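You operate a simulated robot arm through the tools that you are given. There is no shell and no other tool. Be economical: measure what you need, move in short steps, check, and stop when the job is done.

The job below is to be done with a simulated robot arm. You get a single attempt, and the scene is never put back.

## Task
Set an eyelet in the ring of the black net panel.
Fine: lay it in the nest, ring toward the punch, run the slide in, give the lever one full stroke, fingers clear of the punch, run the slide out and lay the panel on the grey mat.

It is judged by the outcome, as a careful person would: the job done as asked, and still so three seconds after it is handed in. It fails if anything else is knocked over, pushed out of place, dropped, spilled or broken.

## Robot
A 7-joint arm with a two-finger parallel gripper, fixed in place. Base frame: the origin is at the foot of the arm, x ahead of it, y to its left, z up. Readings come in mm, rad, newtons and seconds.
Its first joint turns from -1.152 to 1.152 rad. Payload 1.57 kg.
The TCP is the grasp point between the finger pads, 30 mm short of the fingertips. In the tool frame z runs along the fingers and y along their closing line. The gripper opens to 110 mm. The fingers are 24 mm wide and 12 mm thick; the gripper's body (48 by 112 mm) begins 78 mm behind the TCP.
Orientation is told as [roll, pitch, yaw] about the base's x, y, z axes, in that order, counted from this pose: with the fingers straight down and closing along the base's y, the tool's x points along the base's -x, its y along +y and its z along -z.

## Interface
- The arm moves only by the tool move_arm. Its argument "rows" is text: rows parted by semicolons, each of 7 numbers parted by spaces: the shift along the tool's x, y, z in mm, then the turn, a rotation vector about the tool's x, y, z in rad, then the opening, from 0 (shut) to 1 (fully open). In form: dx dy dz rx ry rz jaw; .... A call has 1 to 10 rows; each row shifts and turns the commanded pose from where the row before left it, along the tool's axes as they then stand. A row lasts 0.2 s, in which the tool goes at most 50 mm and 0.15 rad; a call with a longer step from one row to the next is refused whole, and so is a gripper value outside its range. A pose out of reach is approached as far as the arm can. The call stops where the force on the tool passes 70 N (or 10 N more than at its start, if that is more) or the arm is blocked; 0.2 s more then pass. The fingers move at their own pace (about 108 mm/s each) and stop on an object; they squeeze with about 24 N. The grip force told is the motor's: it shows also when the fingers shut on nothing. Time passes only in rows, and 0.2 s behind the last, so rows that do not move let the fingers close. It gives the time, the measured TCP pose, the force on the tool (base axes), the opening and the grip force at its end, in the units of the frame above (readings bear some noise), and new pictures: "pictures" is both (left out), scene, wrist or none.
- Cameras (640 x 400 px; columns grow to the right, rows downward): "scene" is fixed at [174.9, -403.3, 1398.7]; the picture's right is [0.66, -0.75, 0.00], its down [-0.46, -0.41, -0.79] and it looks along [0.59, 0.52, -0.62] (base axes); focal length 263 px, centre (320, 200). "wrist" rides on the gripper at [70, 16, -141] in the tool frame; the picture's right is [-0.23, 0.97, 0.00], its down [-0.86, -0.20, -0.48] and it looks along [-0.47, -0.11, 0.88] (tool axes); focal length 222 px, centre (320, 200). There is no depth. A picture from a camera that has moved, and an enlarged one, comes with that camera's place and axes in the base frame and with its lens.
- inspect(camera, box): a new picture of the part [left, top, right, bottom] of that camera's present view, enlarged. The clock stands still meanwhile.
- close_job(): hands the job in; it is judged then, once.

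Go step by step. Nothing tells you positions but the pictures and the camera data: compare them with the known pose of the tool, close in by small moves and look again before you grip or let go. The budget is 120 turns and 170 pictures, counting those below and the enlarged ones. Unless the task says otherwise, let go and move clear before handing in, and close with one line.

The tools are called as a command line: name --argument value ..., lists and objects as JSON in quotes. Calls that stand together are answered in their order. move_arm: Moves the arm, as the interface text tells. Its arguments: {"type":"object","properties":{"rows":{"type":"string"},"pictures":{"type":"string","enum":["both","scene","wrist","none"]}},"required":["rows"]} The other tools are called the same way: inspect (camera, box) takes an enlarged picture of a part of a camera's view; close_job () hands the job in.

At the start:

```text
time: 0.0
position: [368.4, 58.4, 1226.8]
tcp_rot: [0.001, -0.001, -0.001]
wrist_force: [0.8, -0.5, -1.1]
width: 109.7
gripper_force: 0.0
```

scene: 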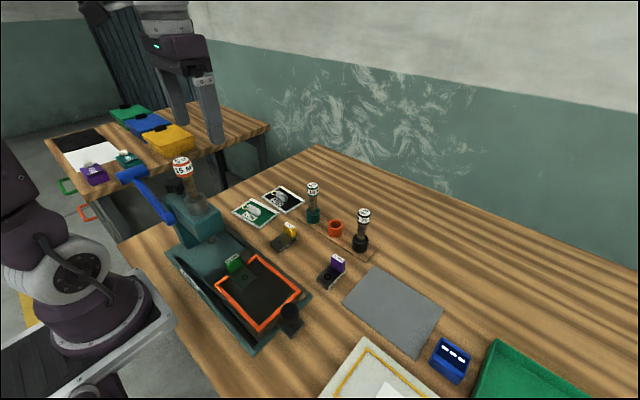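
wrist: 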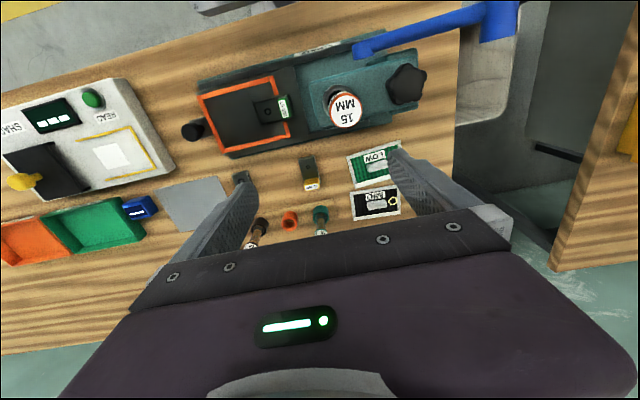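

I see a press with a slide (orange-rimmed tray), a blue lever, and net panels near its rear. I'll enlarge the pictures to make out the details first.

inspect --camera "scene" --box '[110, 140, 310, 265]'

inspect --camera "scene" --box '[160, 220, 360, 345]'

inspect --camera "wrist" --box '[180, 20, 480, 240]'

inspect --camera "scene" --box '[220, 165, 400, 290]'

```text
3.20 times, centred on (210, 202) of scene
camera zoom: at [174.9, -403.3, 1398.7], right [0.66, -0.75, 0.0], down [-0.46, -0.41, -0.79], along [0.59, 0.52, -0.62], focal length 842 px, centre (672, 192)
```

zoom: 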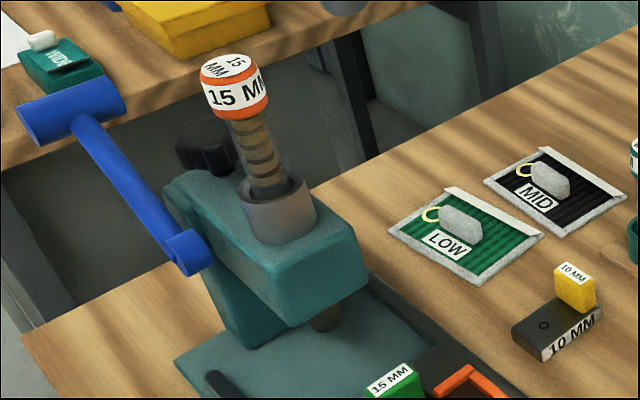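

```text
3.20 times, centred on (260, 282) of scene
camera zoom: at [174.9, -403.3, 1398.7], right [0.66, -0.75, 0.0], down [-0.46, -0.41, -0.79], along [0.59, 0.52, -0.62], focal length 842 px, centre (512, -64)
```

zoom: 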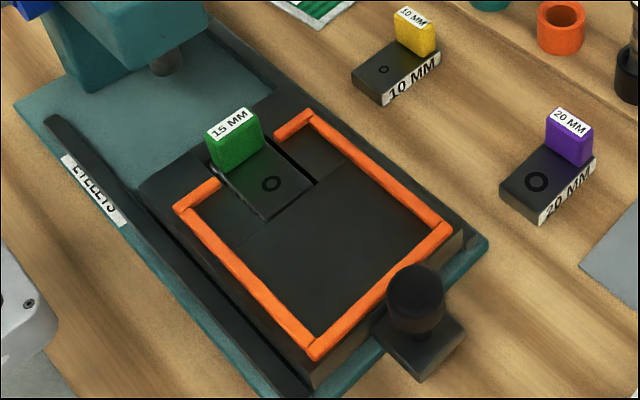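

```text
1.82 times, centred on (330, 130) of wrist
camera zoom: at [298.3, 75.6, 1368.8], right [0.23, 0.97, 0.0], down [0.86, -0.2, 0.48], along [0.47, -0.11, -0.88], focal length 404 px, centre (302, 327)
```

zoom: 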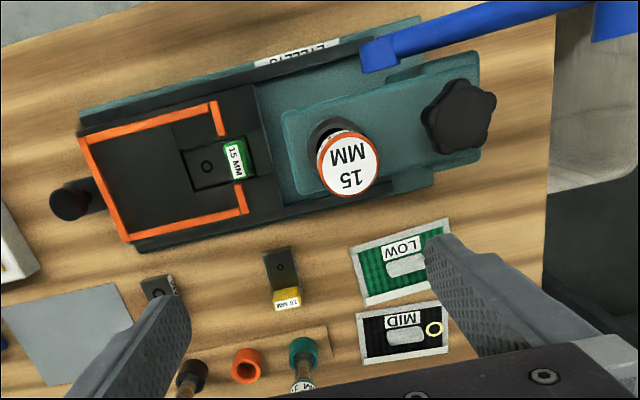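

```text
3.20 times, centred on (310, 228) of scene
camera zoom: at [174.9, -403.3, 1398.7], right [0.66, -0.75, 0.0], down [-0.46, -0.41, -0.79], along [0.59, 0.52, -0.62], focal length 842 px, centre (352, 112)
```

zoom: 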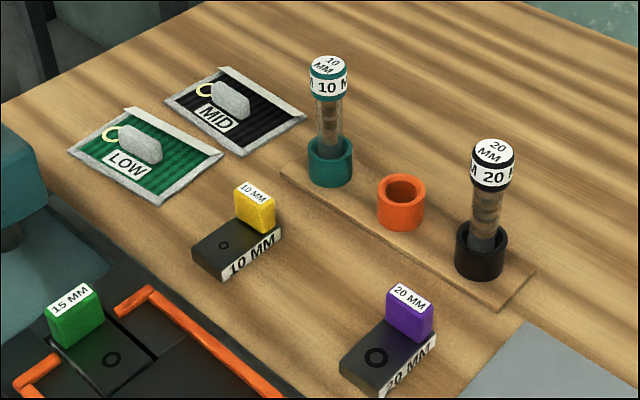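

The press already seems to hold 15 mm tooling. I'll look at the other gear and the panels before deciding anything.

inspect --camera "wrist" --box '[0, 70, 180, 280]'

inspect --camera "scene" --box '[310, 260, 630, 400]'

inspect --camera "scene" --box '[40, 90, 210, 225]'

inspect --camera "wrist" --box '[340, 140, 420, 225]'

inspect --camera "wrist" --box '[290, 20, 440, 150]'

inspect --camera "scene" --box '[225, 175, 315, 235]'

```text
1.90 times, centred on (90, 175) of wrist
camera zoom: at [298.3, 75.6, 1368.8], right [0.23, 0.97, 0.0], down [0.86, -0.2, 0.48], along [0.47, -0.11, -0.88], focal length 423 px, centre (758, 248)
```

zoom: 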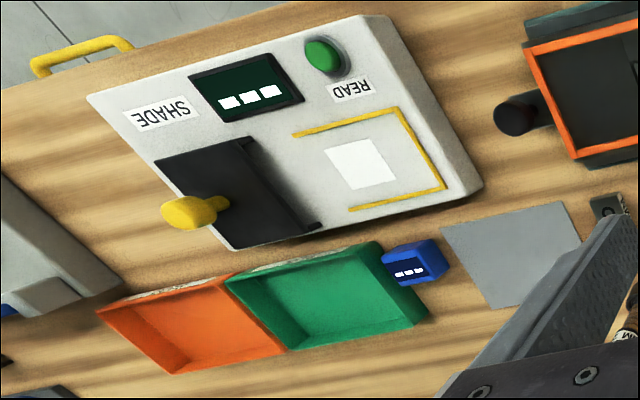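

```text
2.00 times, centred on (470, 330) of scene
camera zoom: at [174.9, -403.3, 1398.7], right [0.66, -0.75, 0.0], down [-0.46, -0.41, -0.79], along [0.59, 0.52, -0.62], focal length 526 px, centre (20, -60)
```

zoom: 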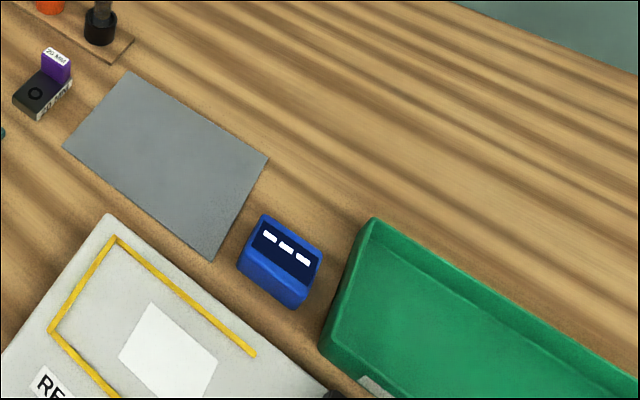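

```text
2.96 times, centred on (125, 158) of scene
camera zoom: at [174.9, -403.3, 1398.7], right [0.66, -0.75, 0.0], down [-0.46, -0.41, -0.79], along [0.59, 0.52, -0.62], focal length 780 px, centre (898, 326)
```

zoom: 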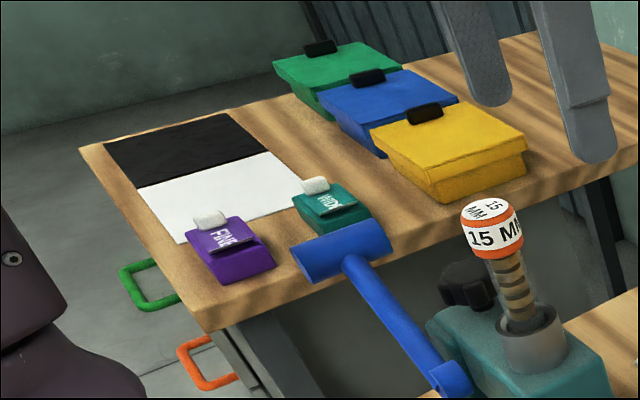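

```text
4.71 times, centred on (380, 182) of wrist
camera zoom: at [298.3, 75.6, 1368.8], right [0.23, 0.97, 0.0], down [0.86, -0.2, 0.48], along [0.47, -0.11, -0.88], focal length 1045 px, centre (38, 282)
```

zoom: 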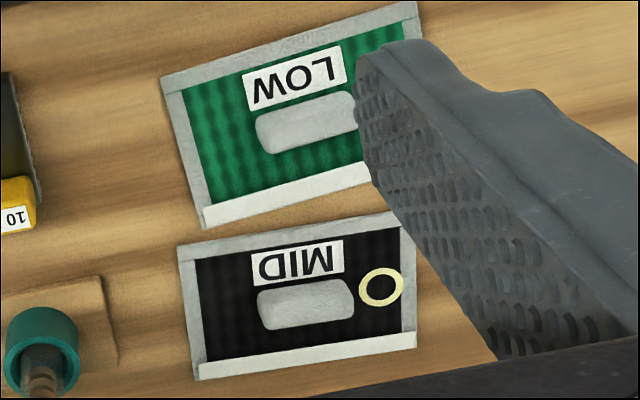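

```text
3.08 times, centred on (365, 85) of wrist
camera zoom: at [298.3, 75.6, 1368.8], right [0.23, 0.97, 0.0], down [0.86, -0.2, 0.48], along [0.47, -0.11, -0.88], focal length 684 px, centre (182, 554)
```

zoom: 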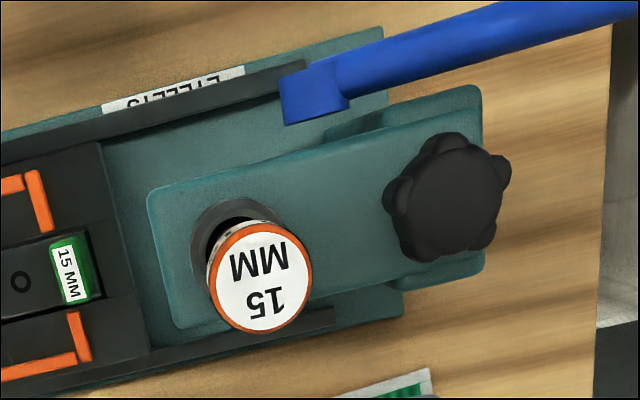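

```text
6.67 times, centred on (270, 205) of scene
camera zoom: at [174.9, -403.3, 1398.7], right [0.66, -0.75, 0.0], down [-0.46, -0.41, -0.79], along [0.59, 0.52, -0.62], focal length 1754 px, centre (653, 167)
```

zoom: 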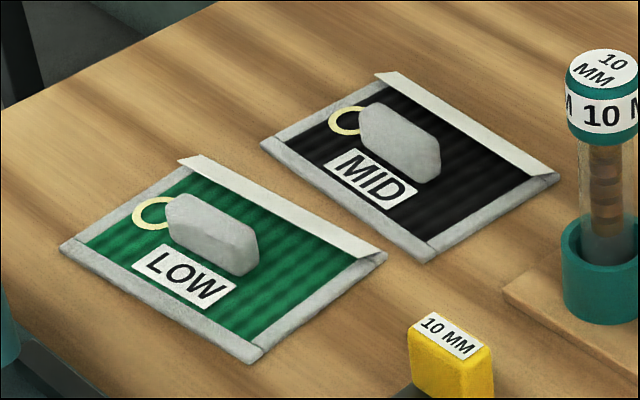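

The picture geometry puts the table top nearer z ≈ 850 than 668, so I'll check this by parallax. The panel's grey grip block is near (615, 154), and the nest spans about x 275–386, y -157 to -12. I'll move over the panel for a closer look.

move_arm --rows "-28.7 18.7 29.5 0 0 0 1;-28.7 18.7 29.5 0 0 0 1;-28.7 18.7 29.5 0 0 0 1;-28.7 18.7 29.5 0 0 0 1;-28.7 18.7 29.5 0 0 0 1;-28.7 18.7 29.5 0 0 0 1"

```text
time: 1.4
position: [540.9, 168.4, 1052.7]
tcp_rot: [0.002, 0.001, 0.0]
wrist_force: [1.1, 0.1, 0.2]
width: 110.0
gripper_force: 0.1
camera wrist: at [471.4, 186.6, 1193.6], right [0.23, 0.97, 0.0], down [0.86, -0.2, 0.48], along [0.47, -0.11, -0.88], focal length 222 px, centre (320, 200)
```

scene: 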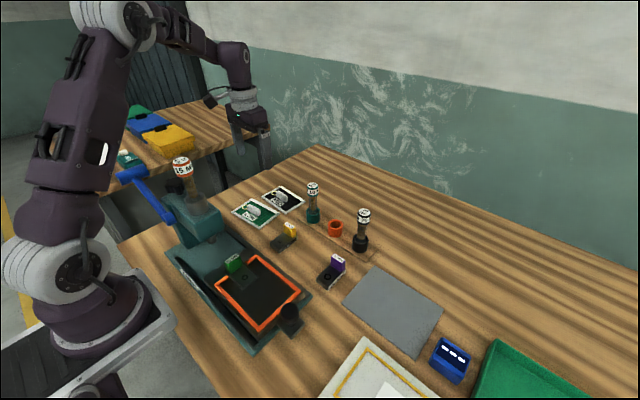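
wrist: 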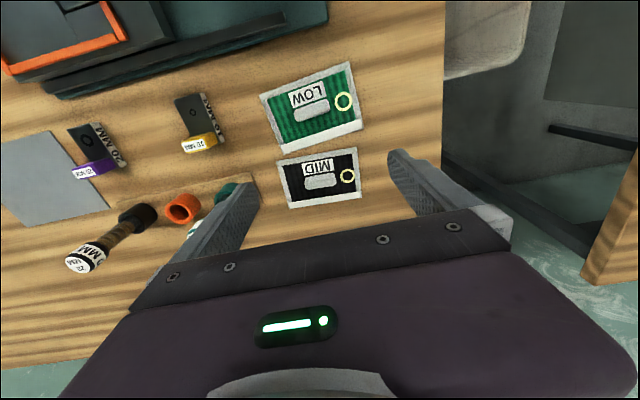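

Parallax confirms the table top is about z = 848 and the ring is near (621, 198). I'll enlarge the panel view.

inspect --camera "wrist" --box '[250, 130, 390, 220]'

```text
4.44 times, centred on (320, 175) of wrist
camera zoom: at [471.4, 186.6, 1193.6], right [0.23, 0.97, 0.0], down [0.86, -0.2, 0.48], along [0.47, -0.11, -0.88], focal length 987 px, centre (320, 311)
```

zoom: 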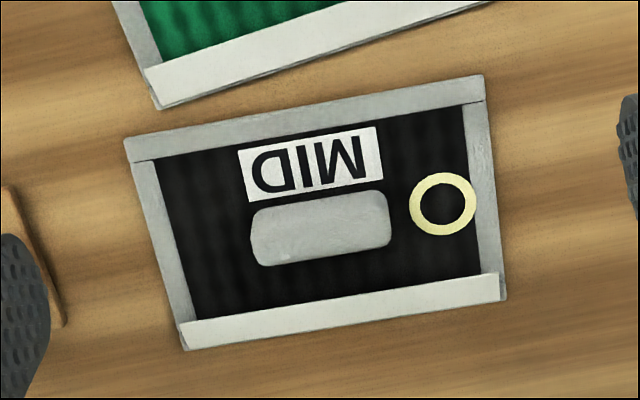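

The ring's inner diameter is about 15 mm, which matches the fitted 15 mm tooling. The grip block is near (613, 153) with its narrow side along x, so I'll turn the gripper 90° to close across x.

move_arm --rows "0 0 0 0 0 -0.15 1;0 0 0 0 0 -0.15 1;0 0 0 0 0 -0.15 1;0 0 0 0 0 -0.15 1;0 0 0 0 0 -0.15 1;0 0 0 0 0 -0.15 1;0 0 0 0 0 -0.15 1;0 0 0 0 0 -0.15 1;0 0 0 0 0 -0.15 1;0 0 0 0 0 -0.15 1" --pictures "none"

```text
time: 3.6
position: [539.7, 168.4, 1050.9]
tcp_rot: [0.001, 0.001, 1.503]
wrist_force: [0.1, -0.5, 0.5]
width: 109.8
gripper_force: 0.2
```

move_arm --rows "3.5 -24.7 30.3 0 0 0 0.7;3.5 -24.7 30.3 0 0 0 0.7;3.4 -24.8 30.3 0 0 -0.017 0.7"

```text
time: 4.4
position: [612.1, 154.2, 960.2]
tcp_rot: [-0.001, 0.001, 1.518]
wrist_force: [0.0, -0.1, 0.6]
width: 76.9
gripper_force: 0.0
camera wrist: at [592.6, 86.9, 1101.6], right [-0.96, 0.28, 0.0], down [0.25, 0.84, 0.48], along [0.13, 0.46, -0.88], focal length 222 px, centre (320, 200)
```

scene: 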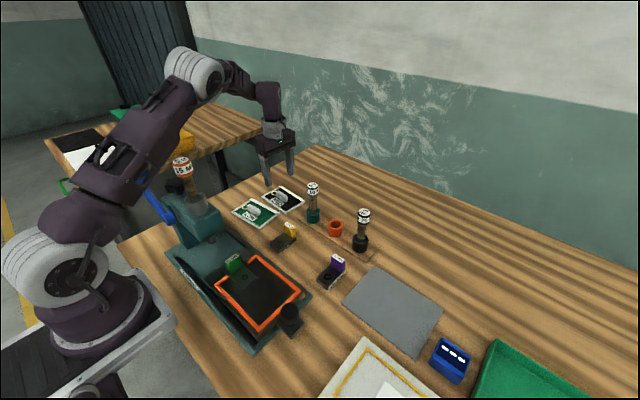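
wrist: 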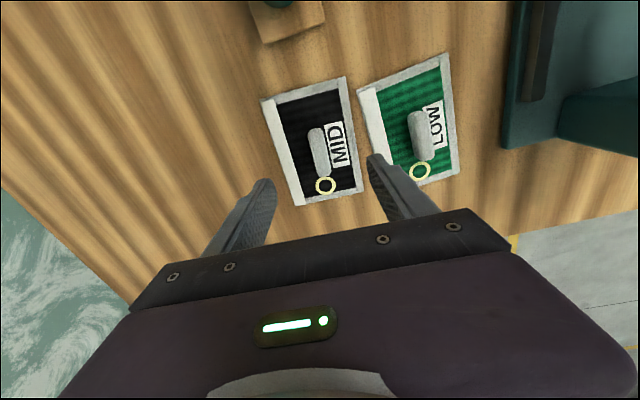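

inspect --camera "wrist" --box '[240, 70, 400, 220]'

inspect --camera "scene" --box '[230, 120, 330, 220]'

```text
2.67 times, centred on (320, 145) of wrist
camera zoom: at [592.6, 86.9, 1101.6], right [-0.96, 0.28, 0.0], down [0.25, 0.84, 0.48], along [0.13, 0.46, -0.88], focal length 592 px, centre (320, 347)
```

zoom: 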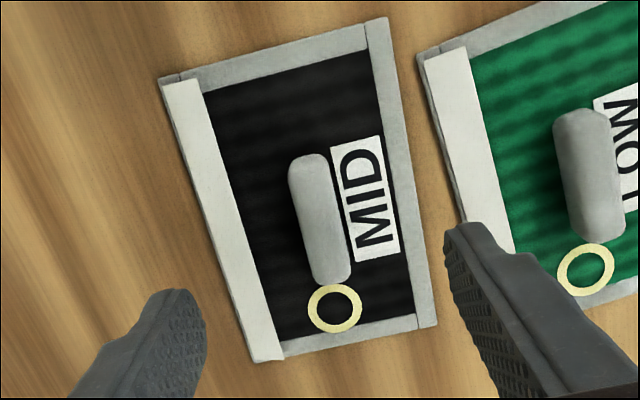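

```text
4.00 times, centred on (280, 170) of scene
camera zoom: at [174.9, -403.3, 1398.7], right [0.66, -0.75, 0.0], down [-0.46, -0.41, -0.79], along [0.59, 0.52, -0.62], focal length 1052 px, centre (480, 320)
```

zoom: 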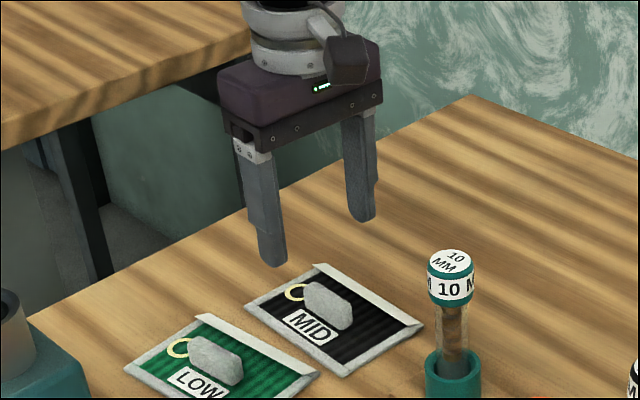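

The gripper is centred over the block and aligned with the panel's small yaw. I'll lower with a partial opening so both fingers stay inside the panel outline.

move_arm --rows "0 0 0 0 0 0 0.45;0 0 25 0 0 0 0.45;0 0 25 0 0 0 0.45;0 0 20 0 0 0 0.45"

inspect --camera "scene" --box '[235, 155, 325, 215]'

inspect --camera "wrist" --box '[220, 40, 480, 220]'

```text
time: 5.4
position: [611.8, 154.1, 890.5]
tcp_rot: [-0.001, -0.001, 1.515]
wrist_force: [0.3, 0.6, 0.1]
width: 49.8
gripper_force: 0.1
camera wrist: at [593.0, 86.6, 1031.0], right [-0.96, 0.28, 0.0], down [0.25, 0.84, 0.48], along [0.13, 0.46, -0.88], focal length 222 px, centre (320, 200)
```

scene: 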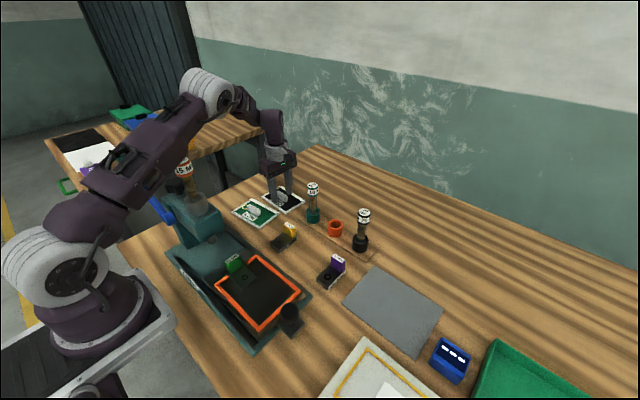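
wrist: 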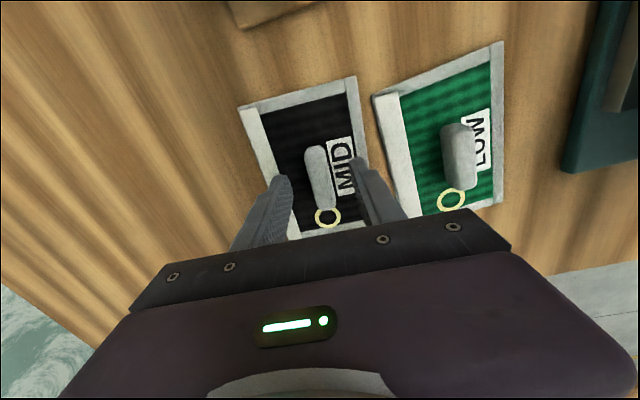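

```text
6.67 times, centred on (280, 185) of scene
camera zoom: at [174.9, -403.3, 1398.7], right [0.66, -0.75, 0.0], down [-0.46, -0.41, -0.79], along [0.59, 0.52, -0.62], focal length 1754 px, centre (587, 300)
```

zoom: 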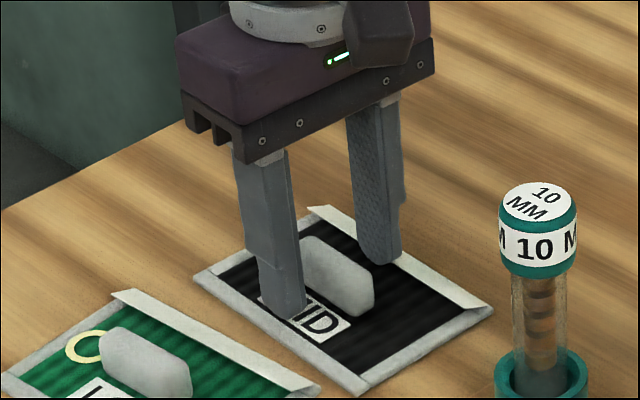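

```text
2.22 times, centred on (350, 130) of wrist
camera zoom: at [593.0, 86.6, 1031.0], right [-0.96, 0.28, 0.0], down [0.25, 0.84, 0.48], along [0.13, 0.46, -0.88], focal length 494 px, centre (253, 356)
```

zoom: 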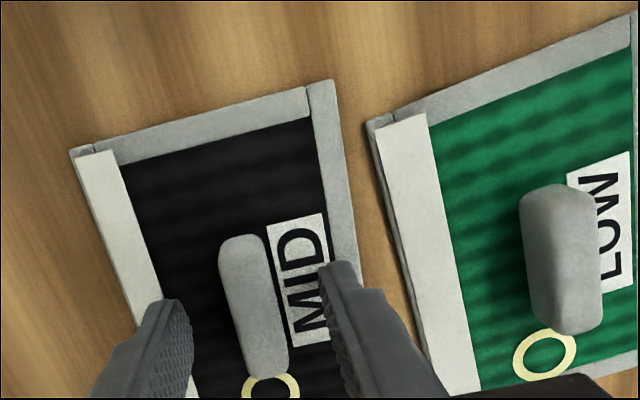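

move_arm --rows "0 0 4 0 0 0 0.45;0 0 0 0 0 0 0.1;0 0 0 0 0 0 0.1;0 0 0 0 0 0 0.1" --pictures "none"

inspect --camera "scene" --box '[235, 155, 325, 215]'

```text
time: 6.4
position: [612.2, 154.9, 884.9]
tcp_rot: [0.0, -0.001, 1.517]
wrist_force: [0.7, 0.8, -0.1]
width: 15.0
gripper_force: 23.6
```

```text
6.67 times, centred on (280, 185) of scene
camera zoom: at [174.9, -403.3, 1398.7], right [0.66, -0.75, 0.0], down [-0.46, -0.41, -0.79], along [0.59, 0.52, -0.62], focal length 1754 px, centre (587, 300)
```

zoom: 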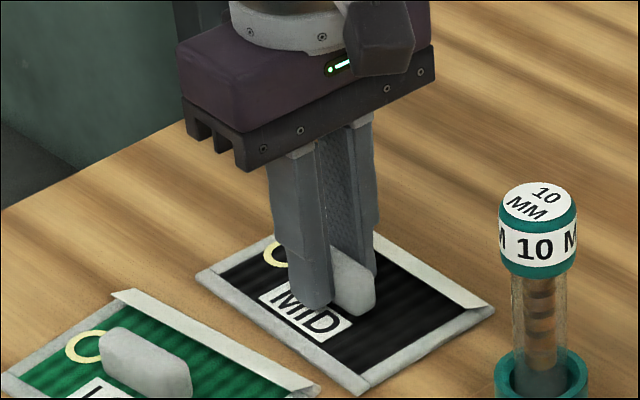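

The block is gripped at 15 mm width. I'll lift a little and check that the panel comes up level.

move_arm --rows "0 0 -15 0 0 0 0.08;0 0 -30 0 0 0 0.08;0 0 -40 0 0 0 0.08;0 0 -45 0 0 0 0.08;0 0 -45 0 0 0 0.08;0 0 0 0 0 0 0.08"

inspect --camera "wrist" --box '[200, 40, 460, 230]'

inspect --camera "scene" --box '[235, 75, 345, 165]'

```text
time: 7.8
position: [614.1, 153.2, 1061.9]
tcp_rot: [0.0, -0.001, 1.516]
wrist_force: [0.4, 0.0, -0.3]
width: 8.8
gripper_force: 0.0
camera wrist: at [594.7, 85.9, 1203.2], right [-0.96, 0.28, 0.0], down [0.25, 0.84, 0.48], along [0.13, 0.46, -0.88], focal length 222 px, centre (320, 200)
```

scene: 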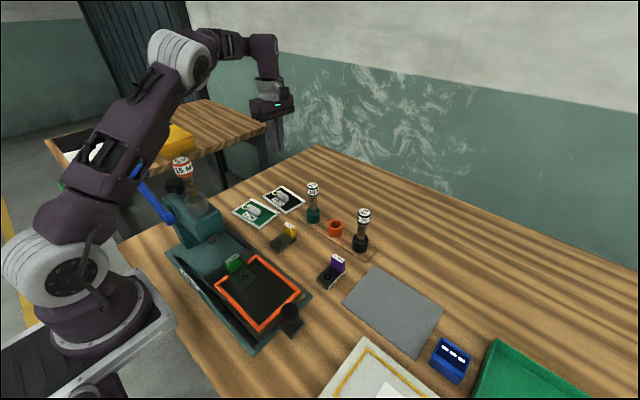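
wrist: 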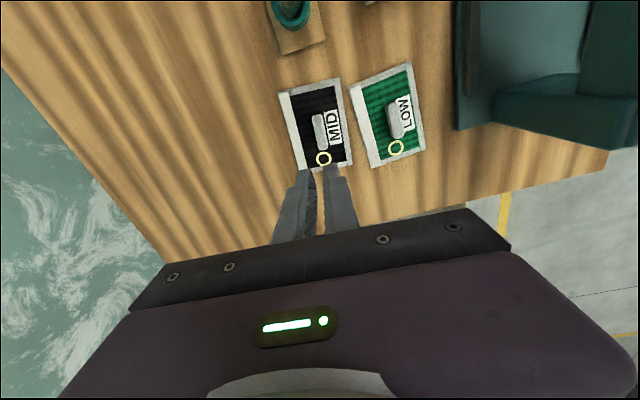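

```text
2.11 times, centred on (330, 135) of wrist
camera zoom: at [594.7, 85.9, 1203.2], right [-0.96, 0.28, 0.0], down [0.25, 0.84, 0.48], along [0.13, 0.46, -0.88], focal length 468 px, centre (299, 337)
```

zoom: 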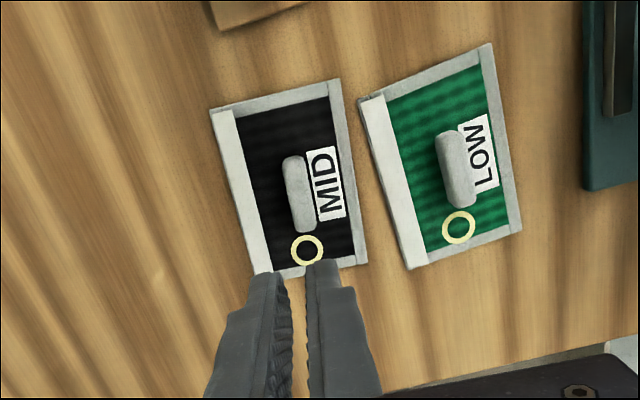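

```text
4.44 times, centred on (290, 120) of scene
camera zoom: at [174.9, -403.3, 1398.7], right [0.66, -0.75, 0.0], down [-0.46, -0.41, -0.79], along [0.59, 0.52, -0.62], focal length 1169 px, centre (453, 556)
```

zoom: 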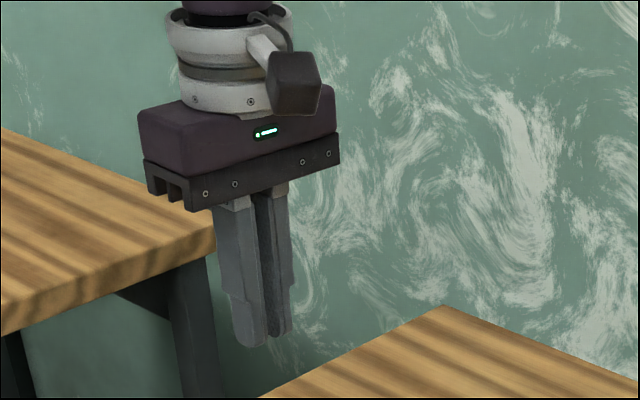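

The block slipped out on the lift, though the panel seems to have stayed where it was. I'll regrip deeper with full squeeze and lift slowly.

move_arm --rows "0 0 0 0 0 0 0.4;0 0 45 0 0 0 0.4;0 0 45 0 0 0 0.4;0 0 45 0 0 0 0.4;0 0 36 0 0 0 0.4;0 0 0 0 0 0 0.4"

inspect --camera "scene" --box '[250, 165, 310, 215]'

inspect --camera "wrist" --box '[260, 100, 420, 240]'

```text
time: 9.2
position: [611.2, 154.8, 888.7]
tcp_rot: [0.0, 0.001, 1.517]
wrist_force: [0.0, -0.4, 0.2]
width: 43.8
gripper_force: 0.2
camera wrist: at [591.8, 87.8, 1030.5], right [-0.96, 0.28, 0.0], down [0.25, 0.84, 0.48], along [0.13, 0.46, -0.88], focal length 222 px, centre (320, 200)
```

scene: 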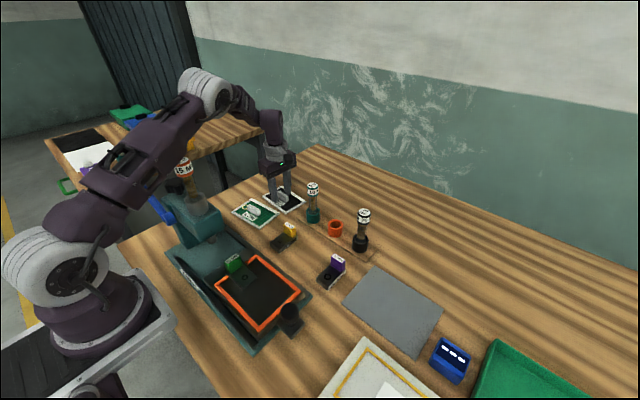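
wrist: 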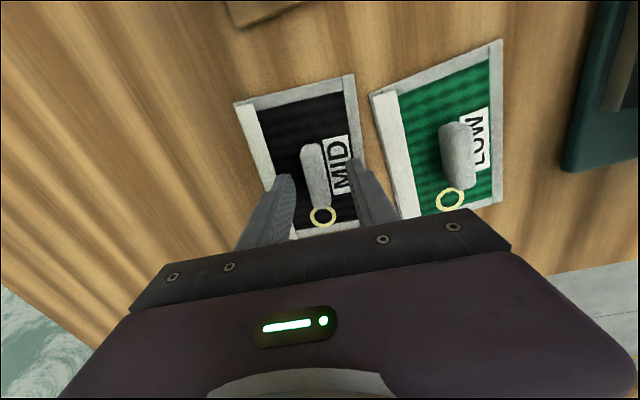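

```text
8.00 times, centred on (280, 190) of scene
camera zoom: at [174.9, -403.3, 1398.7], right [0.66, -0.75, 0.0], down [-0.46, -0.41, -0.79], along [0.59, 0.52, -0.62], focal length 2105 px, centre (640, 280)
```

zoom: 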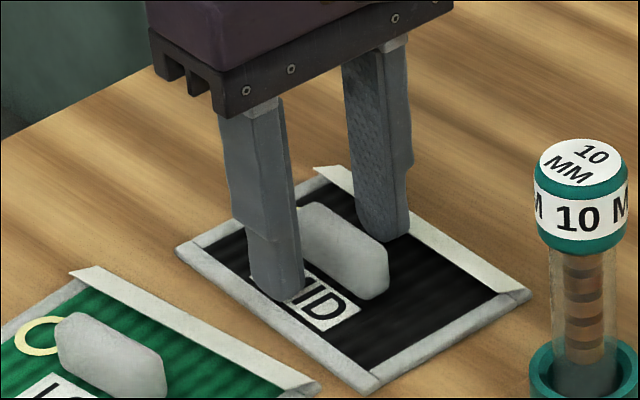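

```text
2.86 times, centred on (340, 170) of wrist
camera zoom: at [591.8, 87.8, 1030.5], right [-0.96, 0.28, 0.0], down [0.25, 0.84, 0.48], along [0.13, 0.46, -0.88], focal length 635 px, centre (263, 286)
```

zoom: 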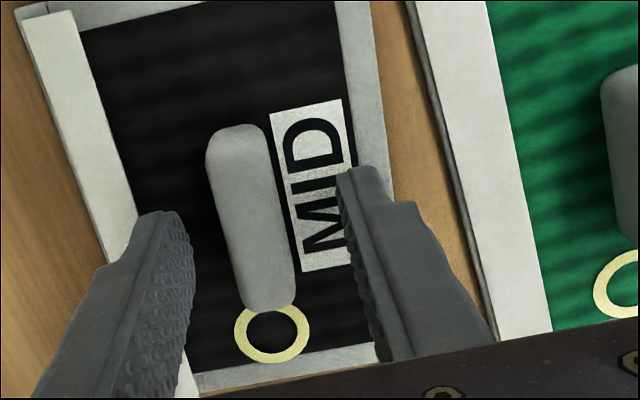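

move_arm --rows "4 0 3 0 0 0 0.4;0 0 2 0 0 0 0.4;0 0 2 0 0 0 0.4;0 0 0 0 0 0 0.4" --pictures "none"

```text
time: 10.2
position: [612.7, 150.4, 884.4]
tcp_rot: [0.0, -0.001, 1.514]
wrist_force: [-9.4, -0.4, 30.2]
width: 44.0
gripper_force: 0.0
```

Contact with 30 N, so the fingertips are on the panel at about z = 855. I'll back off slightly, squeeze fully and lift slowly.

move_arm --rows "0 0 -3.5 0 0 0 0.4;0 0 0 0 0 0 0;0 0 0 0 0 0 0;0 0 0 0 0 0 0;0 0 0 0 0 0 0" --pictures "none"

move_arm --rows "0 0 -2 0 0 0 0;0 0 -3 0 0 0 0;0 0 -3 0 0 0 0;0 0 -4 0 0 0 0" --pictures "none"

inspect --camera "scene" --box '[250, 165, 310, 215]'

```text
time: 11.4
position: [613.2, 149.7, 885.7]
tcp_rot: [0.0, 0.0, 1.516]
wrist_force: [0.0, -0.3, -0.3]
width: 15.1
gripper_force: 23.9
```

```text
time: 12.4
position: [612.0, 150.6, 897.4]
tcp_rot: [-0.001, 0.001, 1.516]
wrist_force: [1.0, 0.2, -0.4]
width: 14.9
gripper_force: 23.7
```

```text
8.00 times, centred on (280, 190) of scene
camera zoom: at [174.9, -403.3, 1398.7], right [0.66, -0.75, 0.0], down [-0.46, -0.41, -0.79], along [0.59, 0.52, -0.62], focal length 2105 px, centre (640, 280)
```

zoom: 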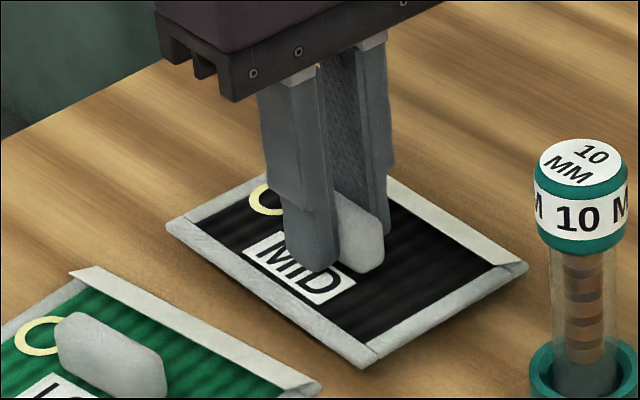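

The panel lifts level this time, so I'll move gently. First I'll raise it above the tube holders.

move_arm --rows "0 0 -5 0 0 0 0;0 0 -8 0 0 0 0;0 0 -12 0 0 0 0;0 0 -15 0 0 0 0;0 0 -16 0 0 0 0;0 0 -16 0 0 0 0;0 0 -15 0 0 0 0;0 0 -12 0 0 0 0;0 0 -9 0 0 0 0;0 0 -5 0 0 0 0"

```text
time: 14.6
position: [613.4, 149.9, 1010.6]
tcp_rot: [0.001, 0.0, 1.518]
wrist_force: [0.5, 1.2, -0.5]
width: 15.0
gripper_force: 24.1
camera wrist: at [593.2, 82.8, 1152.0], right [-0.96, 0.28, 0.0], down [0.25, 0.84, 0.48], along [0.13, 0.46, -0.88], focal length 222 px, centre (320, 200)
```

scene: 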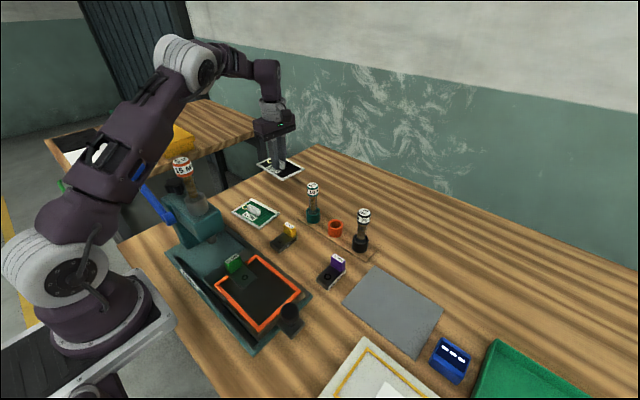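
wrist: 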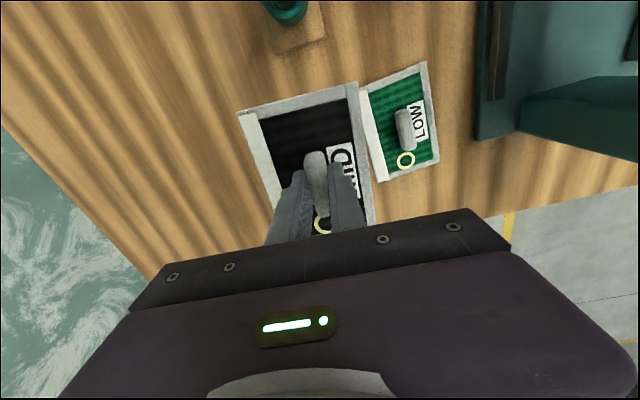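

move_arm --rows "5 7 0 0 0 -0.027 0;9 12 0 0 0 -0.027 0;14 19 0 0 0 0 0;17 22.5 0 0 0 0 0;19.5 26 0 0 0 0 0;19.5 26 0 0 0 0 0;17 22.5 0 0 0 0 0;14 19 0 0 0 0 0;9 12 0 0 0 0 0;5 7 0 0 0 0 0" --pictures "scene"

move_arm --rows "5 0 0 0 0 0 0;10 0 0 0 0 0 0;16 0 0 0 0 0 0;20 0 0 0 0 0 0;20 5 0 0 0 0 0;16 12 0 0 0 0 0;10 18 0 0 0 0 0;7 20 0 0 0 0 0;0 16 0 0 0 0 0;0 9 0 0 0 0 0"

```text
time: 16.8
position: [439.3, 23.2, 1011.6]
tcp_rot: [-0.001, -0.001, 1.57]
wrist_force: [-0.3, 0.7, -0.5]
width: 15.5
gripper_force: 24.0
```

scene: 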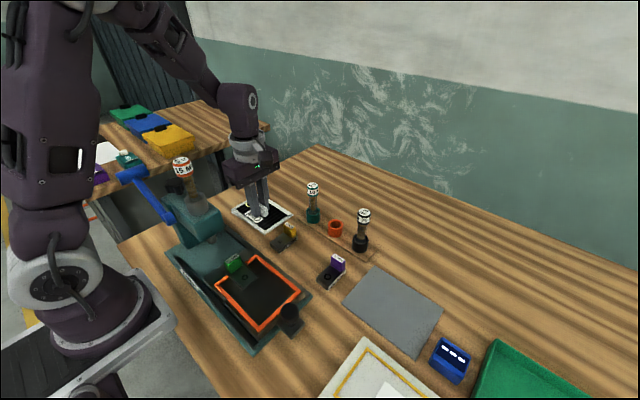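

```text
time: 19.0
position: [358.0, -82.0, 1009.9]
tcp_rot: [0.0, -0.001, 1.572]
wrist_force: [0.4, 0.0, -0.7]
width: 14.9
gripper_force: 24.0
camera wrist: at [342.2, -150.2, 1152.2], right [-0.97, 0.23, 0.0], down [0.2, 0.86, 0.48], along [0.11, 0.47, -0.88], focal length 222 px, centre (320, 200)
```

scene: 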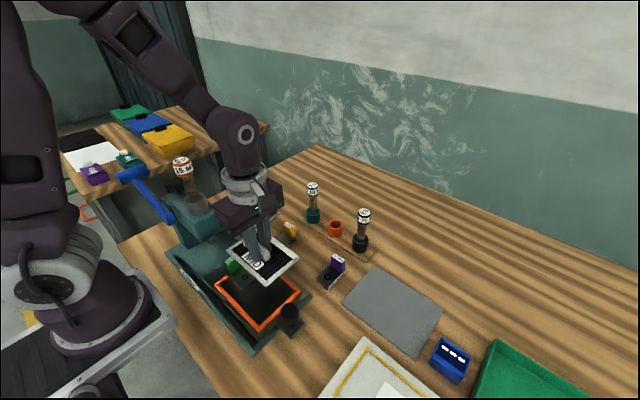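
wrist: 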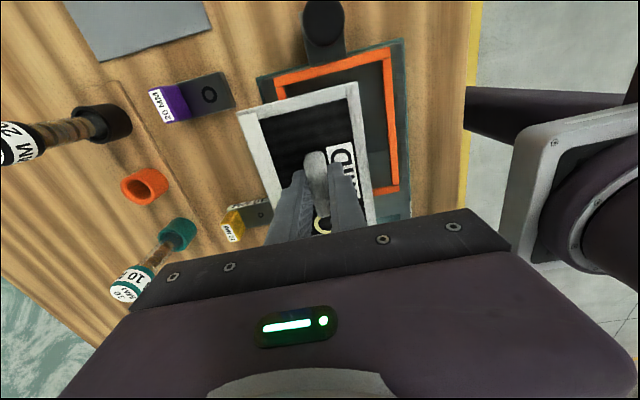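

inspect --camera "wrist" --box '[220, 30, 430, 230]'

inspect --camera "scene" --box '[205, 225, 325, 335]'

```text
2.00 times, centred on (325, 130) of wrist
camera zoom: at [342.2, -150.2, 1152.2], right [-0.97, 0.23, 0.0], down [0.2, 0.86, 0.48], along [0.11, 0.47, -0.88], focal length 444 px, centre (310, 340)
```

zoom: 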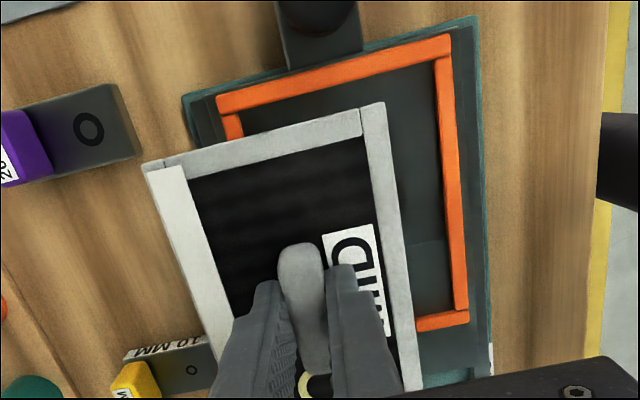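

```text
3.64 times, centred on (265, 280) of scene
camera zoom: at [174.9, -403.3, 1398.7], right [0.66, -0.75, 0.0], down [-0.46, -0.41, -0.79], along [0.59, 0.52, -0.62], focal length 957 px, centre (520, -91)
```

zoom: 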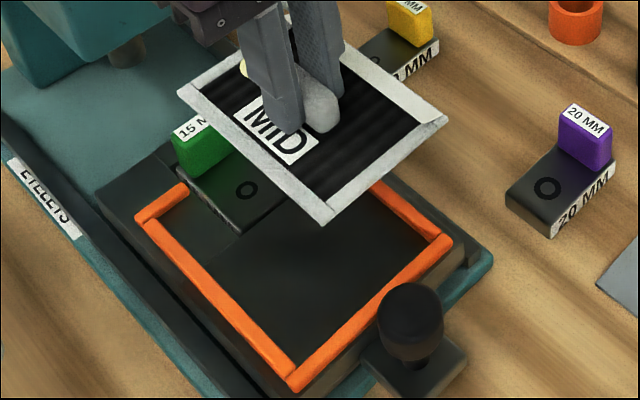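

The panel is held level, with its centre about (+4, +5) mm from the TCP. The nest centre is about (331.5, -83.5) with its rim at z ≈ 897. I'll move over it and lower to just above the rim.

move_arm --rows "1.5 5 0 0 0 0 0;2 10 0 0 0 0 0;2 10 0 0 0 0 0;1 5.5 0 0 0 0 0;0 0 6 0 0 0 0;0 0 12 0 0 0 0;0 0 16 0 0 0 0;0 0 16 0 0 0 0;0 0 10 0 0 0 0;0 0 5 0 0 0 0"

inspect --camera "wrist" --box '[220, 30, 430, 230]'

inspect --camera "scene" --box '[205, 225, 325, 335]'

```text
time: 21.2
position: [328.4, -88.4, 945.6]
tcp_rot: [0.0, 0.001, 1.569]
wrist_force: [0.1, -0.5, 0.0]
width: 15.1
gripper_force: 24.3
camera wrist: at [312.7, -156.0, 1087.1], right [-0.97, 0.23, 0.0], down [0.2, 0.86, 0.48], along [0.11, 0.47, -0.88], focal length 222 px, centre (320, 200)
```

scene: 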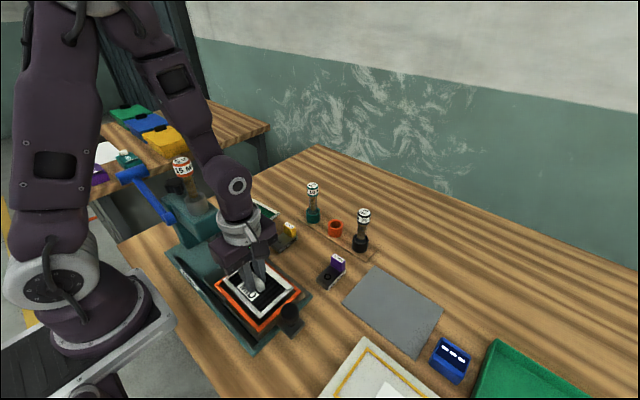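
wrist: 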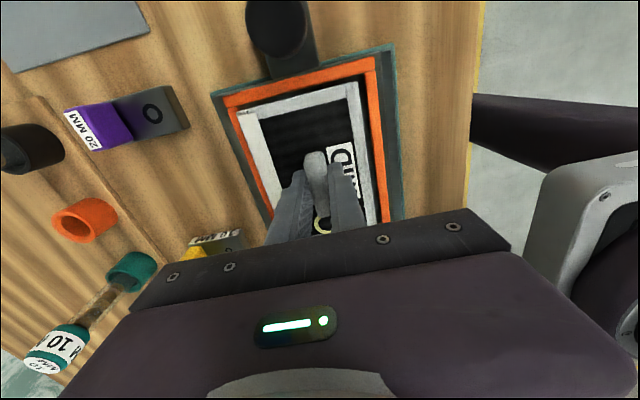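

```text
2.00 times, centred on (325, 130) of wrist
camera zoom: at [312.7, -156.0, 1087.1], right [-0.97, 0.23, 0.0], down [0.2, 0.86, 0.48], along [0.11, 0.47, -0.88], focal length 444 px, centre (310, 340)
```

zoom: 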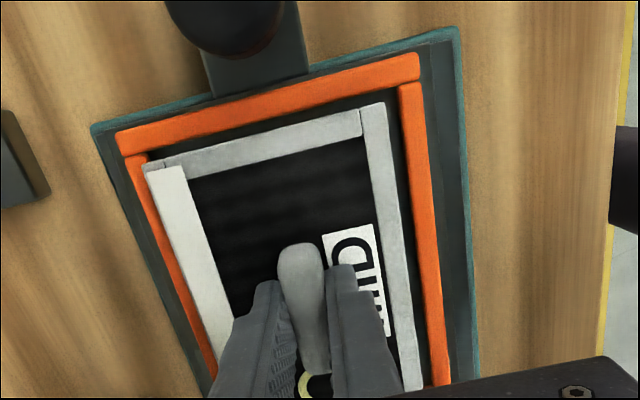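

```text
3.64 times, centred on (265, 280) of scene
camera zoom: at [174.9, -403.3, 1398.7], right [0.66, -0.75, 0.0], down [-0.46, -0.41, -0.79], along [0.59, 0.52, -0.62], focal length 957 px, centre (520, -91)
```

zoom: 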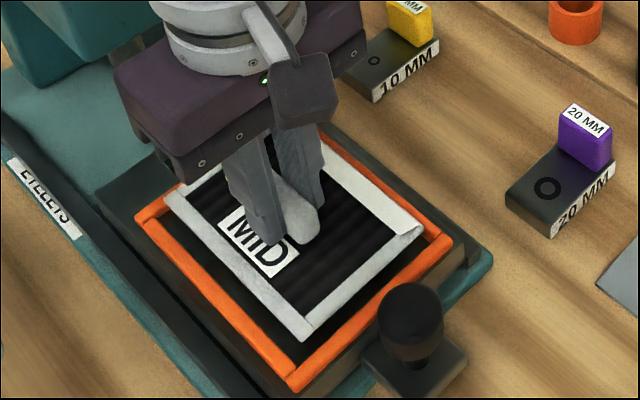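

Both cameras suggest a shift of about -2.8 mm in x and +1.5 mm in y. I'll correct that, lower to the rim and look again.

move_arm --rows "-1.5 2.8 0 0 0 0.01 0;0 0 4 0 0 0 0;0 0 4 0 0 0 0;0 0 0 0 0 0 0" --pictures "none"

inspect --camera "wrist" --box '[220, 30, 430, 230]'

inspect --camera "scene" --box '[215, 245, 315, 335]'

```text
time: 22.2
position: [326.0, -86.1, 937.8]
tcp_rot: [0.0, 0.0, 1.56]
wrist_force: [-0.2, -0.2, -0.6]
width: 15.0
gripper_force: 24.3
```

```text
2.00 times, centred on (325, 130) of wrist
camera zoom: at [309.5, -154.7, 1079.2], right [-0.97, 0.24, 0.0], down [0.21, 0.85, 0.48], along [0.11, 0.46, -0.88], focal length 444 px, centre (310, 340)
```

zoom: 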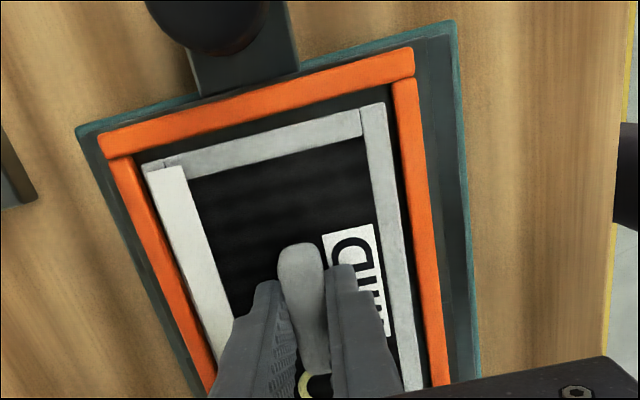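

```text
4.44 times, centred on (265, 290) of scene
camera zoom: at [174.9, -403.3, 1398.7], right [0.66, -0.75, 0.0], down [-0.46, -0.41, -0.79], along [0.59, 0.52, -0.62], focal length 1169 px, centre (564, -200)
```

zoom: 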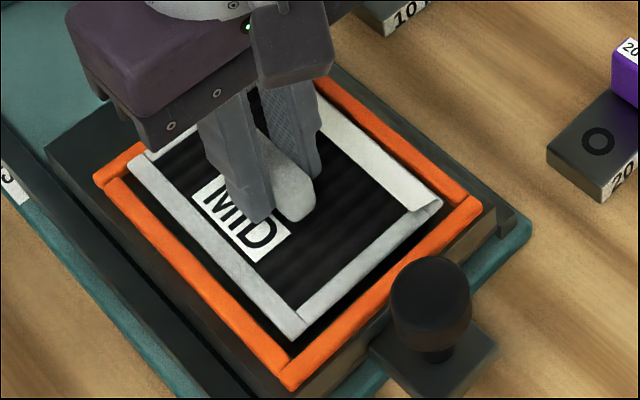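

move_arm --rows "0 0 3 0 0 0 0;0 0 3 0 0 0 0;0 0 0 0 0 0 0" --pictures "none"

inspect --camera "scene" --box '[215, 245, 315, 335]'

```text
time: 23.0
position: [325.1, -88.4, 931.3]
tcp_rot: [0.001, 0.001, 1.561]
wrist_force: [-0.3, 0.7, -0.3]
width: 15.2
gripper_force: 24.4
```

```text
4.44 times, centred on (265, 290) of scene
camera zoom: at [174.9, -403.3, 1398.7], right [0.66, -0.75, 0.0], down [-0.46, -0.41, -0.79], along [0.59, 0.52, -0.62], focal length 1169 px, centre (564, -200)
```

zoom: 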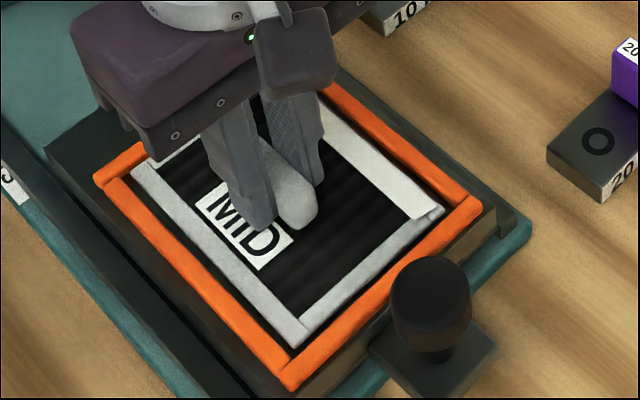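

move_arm --rows "-1 0 2 0 0 0 0;0 0 2 0 0 0 0;0 0 0 0 0 0 0" --pictures "none"

inspect --camera "scene" --box '[215, 245, 315, 335]'

```text
time: 23.7
position: [326.7, -85.9, 929.4]
tcp_rot: [-0.002, 0.003, 1.56]
wrist_force: [-3.8, 1.6, 25.4]
width: 15.2
gripper_force: 23.5
stopped in row 3: the force on the tool passed its limit (the readings are from after the stop); the commanded pose is now the measured one
```

```text
4.44 times, centred on (265, 290) of scene
camera zoom: at [174.6, -403.2, 1398.8], right [0.66, -0.75, 0.0], down [-0.46, -0.41, -0.79], along [0.59, 0.52, -0.62], focal length 1169 px, centre (564, -200)
```

zoom: 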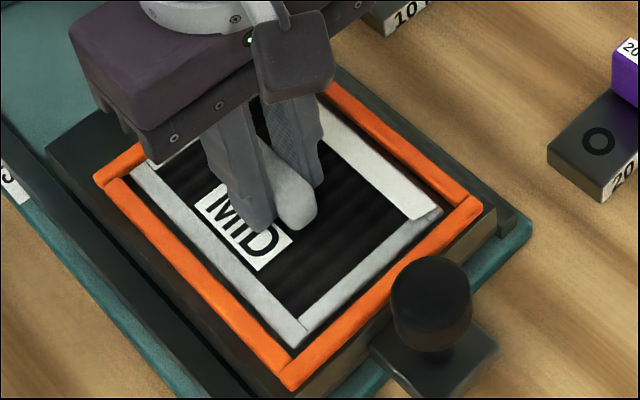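

Contact came at panel bottom z ≈ 893, and the panel looks seated inside the rails. I'll release and check.

move_arm --rows "0 0 -0.8 0 0 0 0;0 0 0 0 0 0 0.3;0 0 0 0 0 0 0.35;0 0 -20 0 0 0 0.35;0 0 -40 0 0 0 0.35;0 0 -45 0 0 0 0.35;0 0 -45 0 0 0 0.35"

inspect --camera "scene" --box '[205, 235, 325, 335]'

inspect --camera "wrist" --box '[200, 20, 460, 220]'

```text
time: 25.3
position: [327.3, -86.4, 1079.3]
tcp_rot: [-0.001, 0.002, 1.559]
wrist_force: [1.2, 0.3, 0.1]
width: 38.5
gripper_force: 0.0
camera wrist: at [309.8, -154.8, 1221.4], right [-0.97, 0.24, 0.0], down [0.21, 0.85, 0.48], along [0.12, 0.46, -0.88], focal length 222 px, centre (320, 200)
```

scene: 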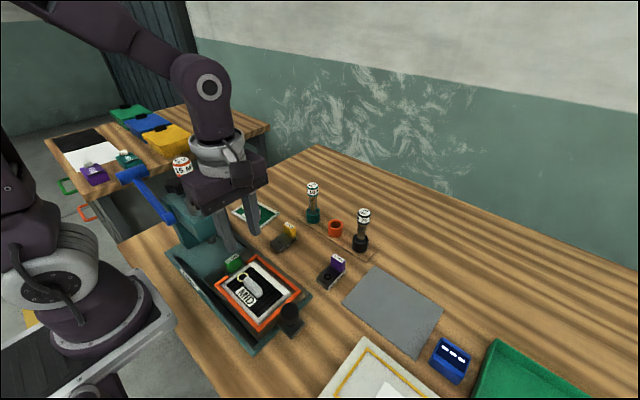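
wrist: 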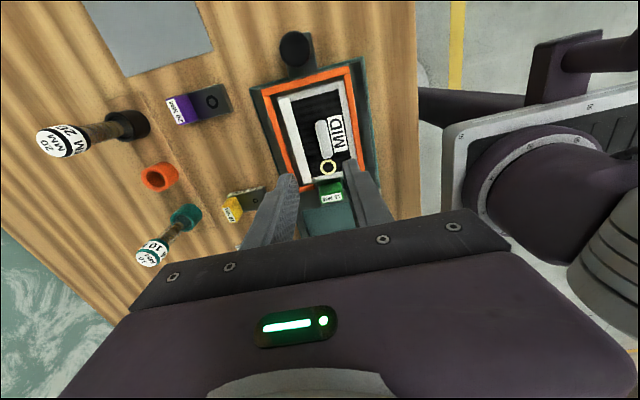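

```text
4.00 times, centred on (265, 285) of scene
camera zoom: at [174.9, -403.3, 1398.7], right [0.66, -0.75, 0.0], down [-0.46, -0.41, -0.79], along [0.59, 0.52, -0.62], focal length 1052 px, centre (540, -140)
```

zoom: 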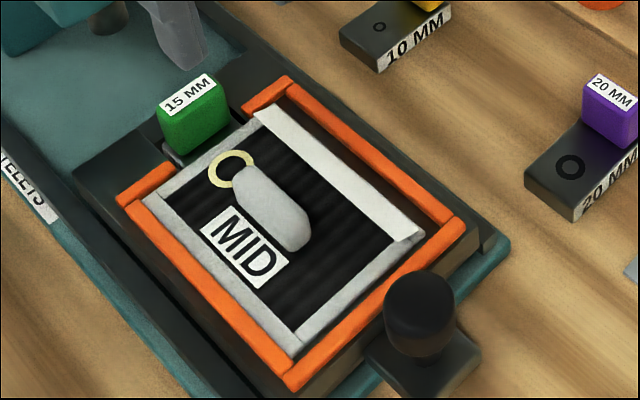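

```text
2.00 times, centred on (330, 120) of wrist
camera zoom: at [309.8, -154.8, 1221.4], right [-0.97, 0.24, 0.0], down [0.21, 0.85, 0.48], along [0.12, 0.46, -0.88], focal length 444 px, centre (300, 360)
```

zoom: 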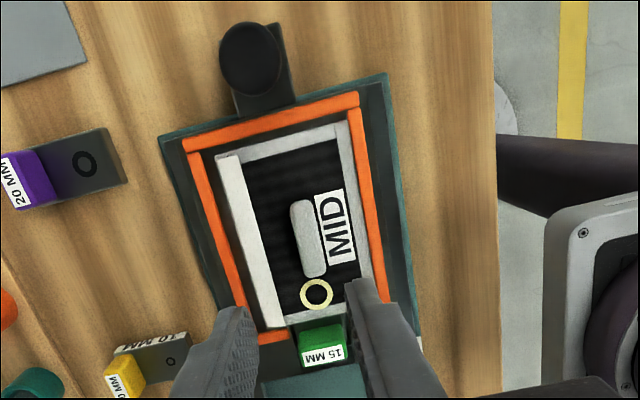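

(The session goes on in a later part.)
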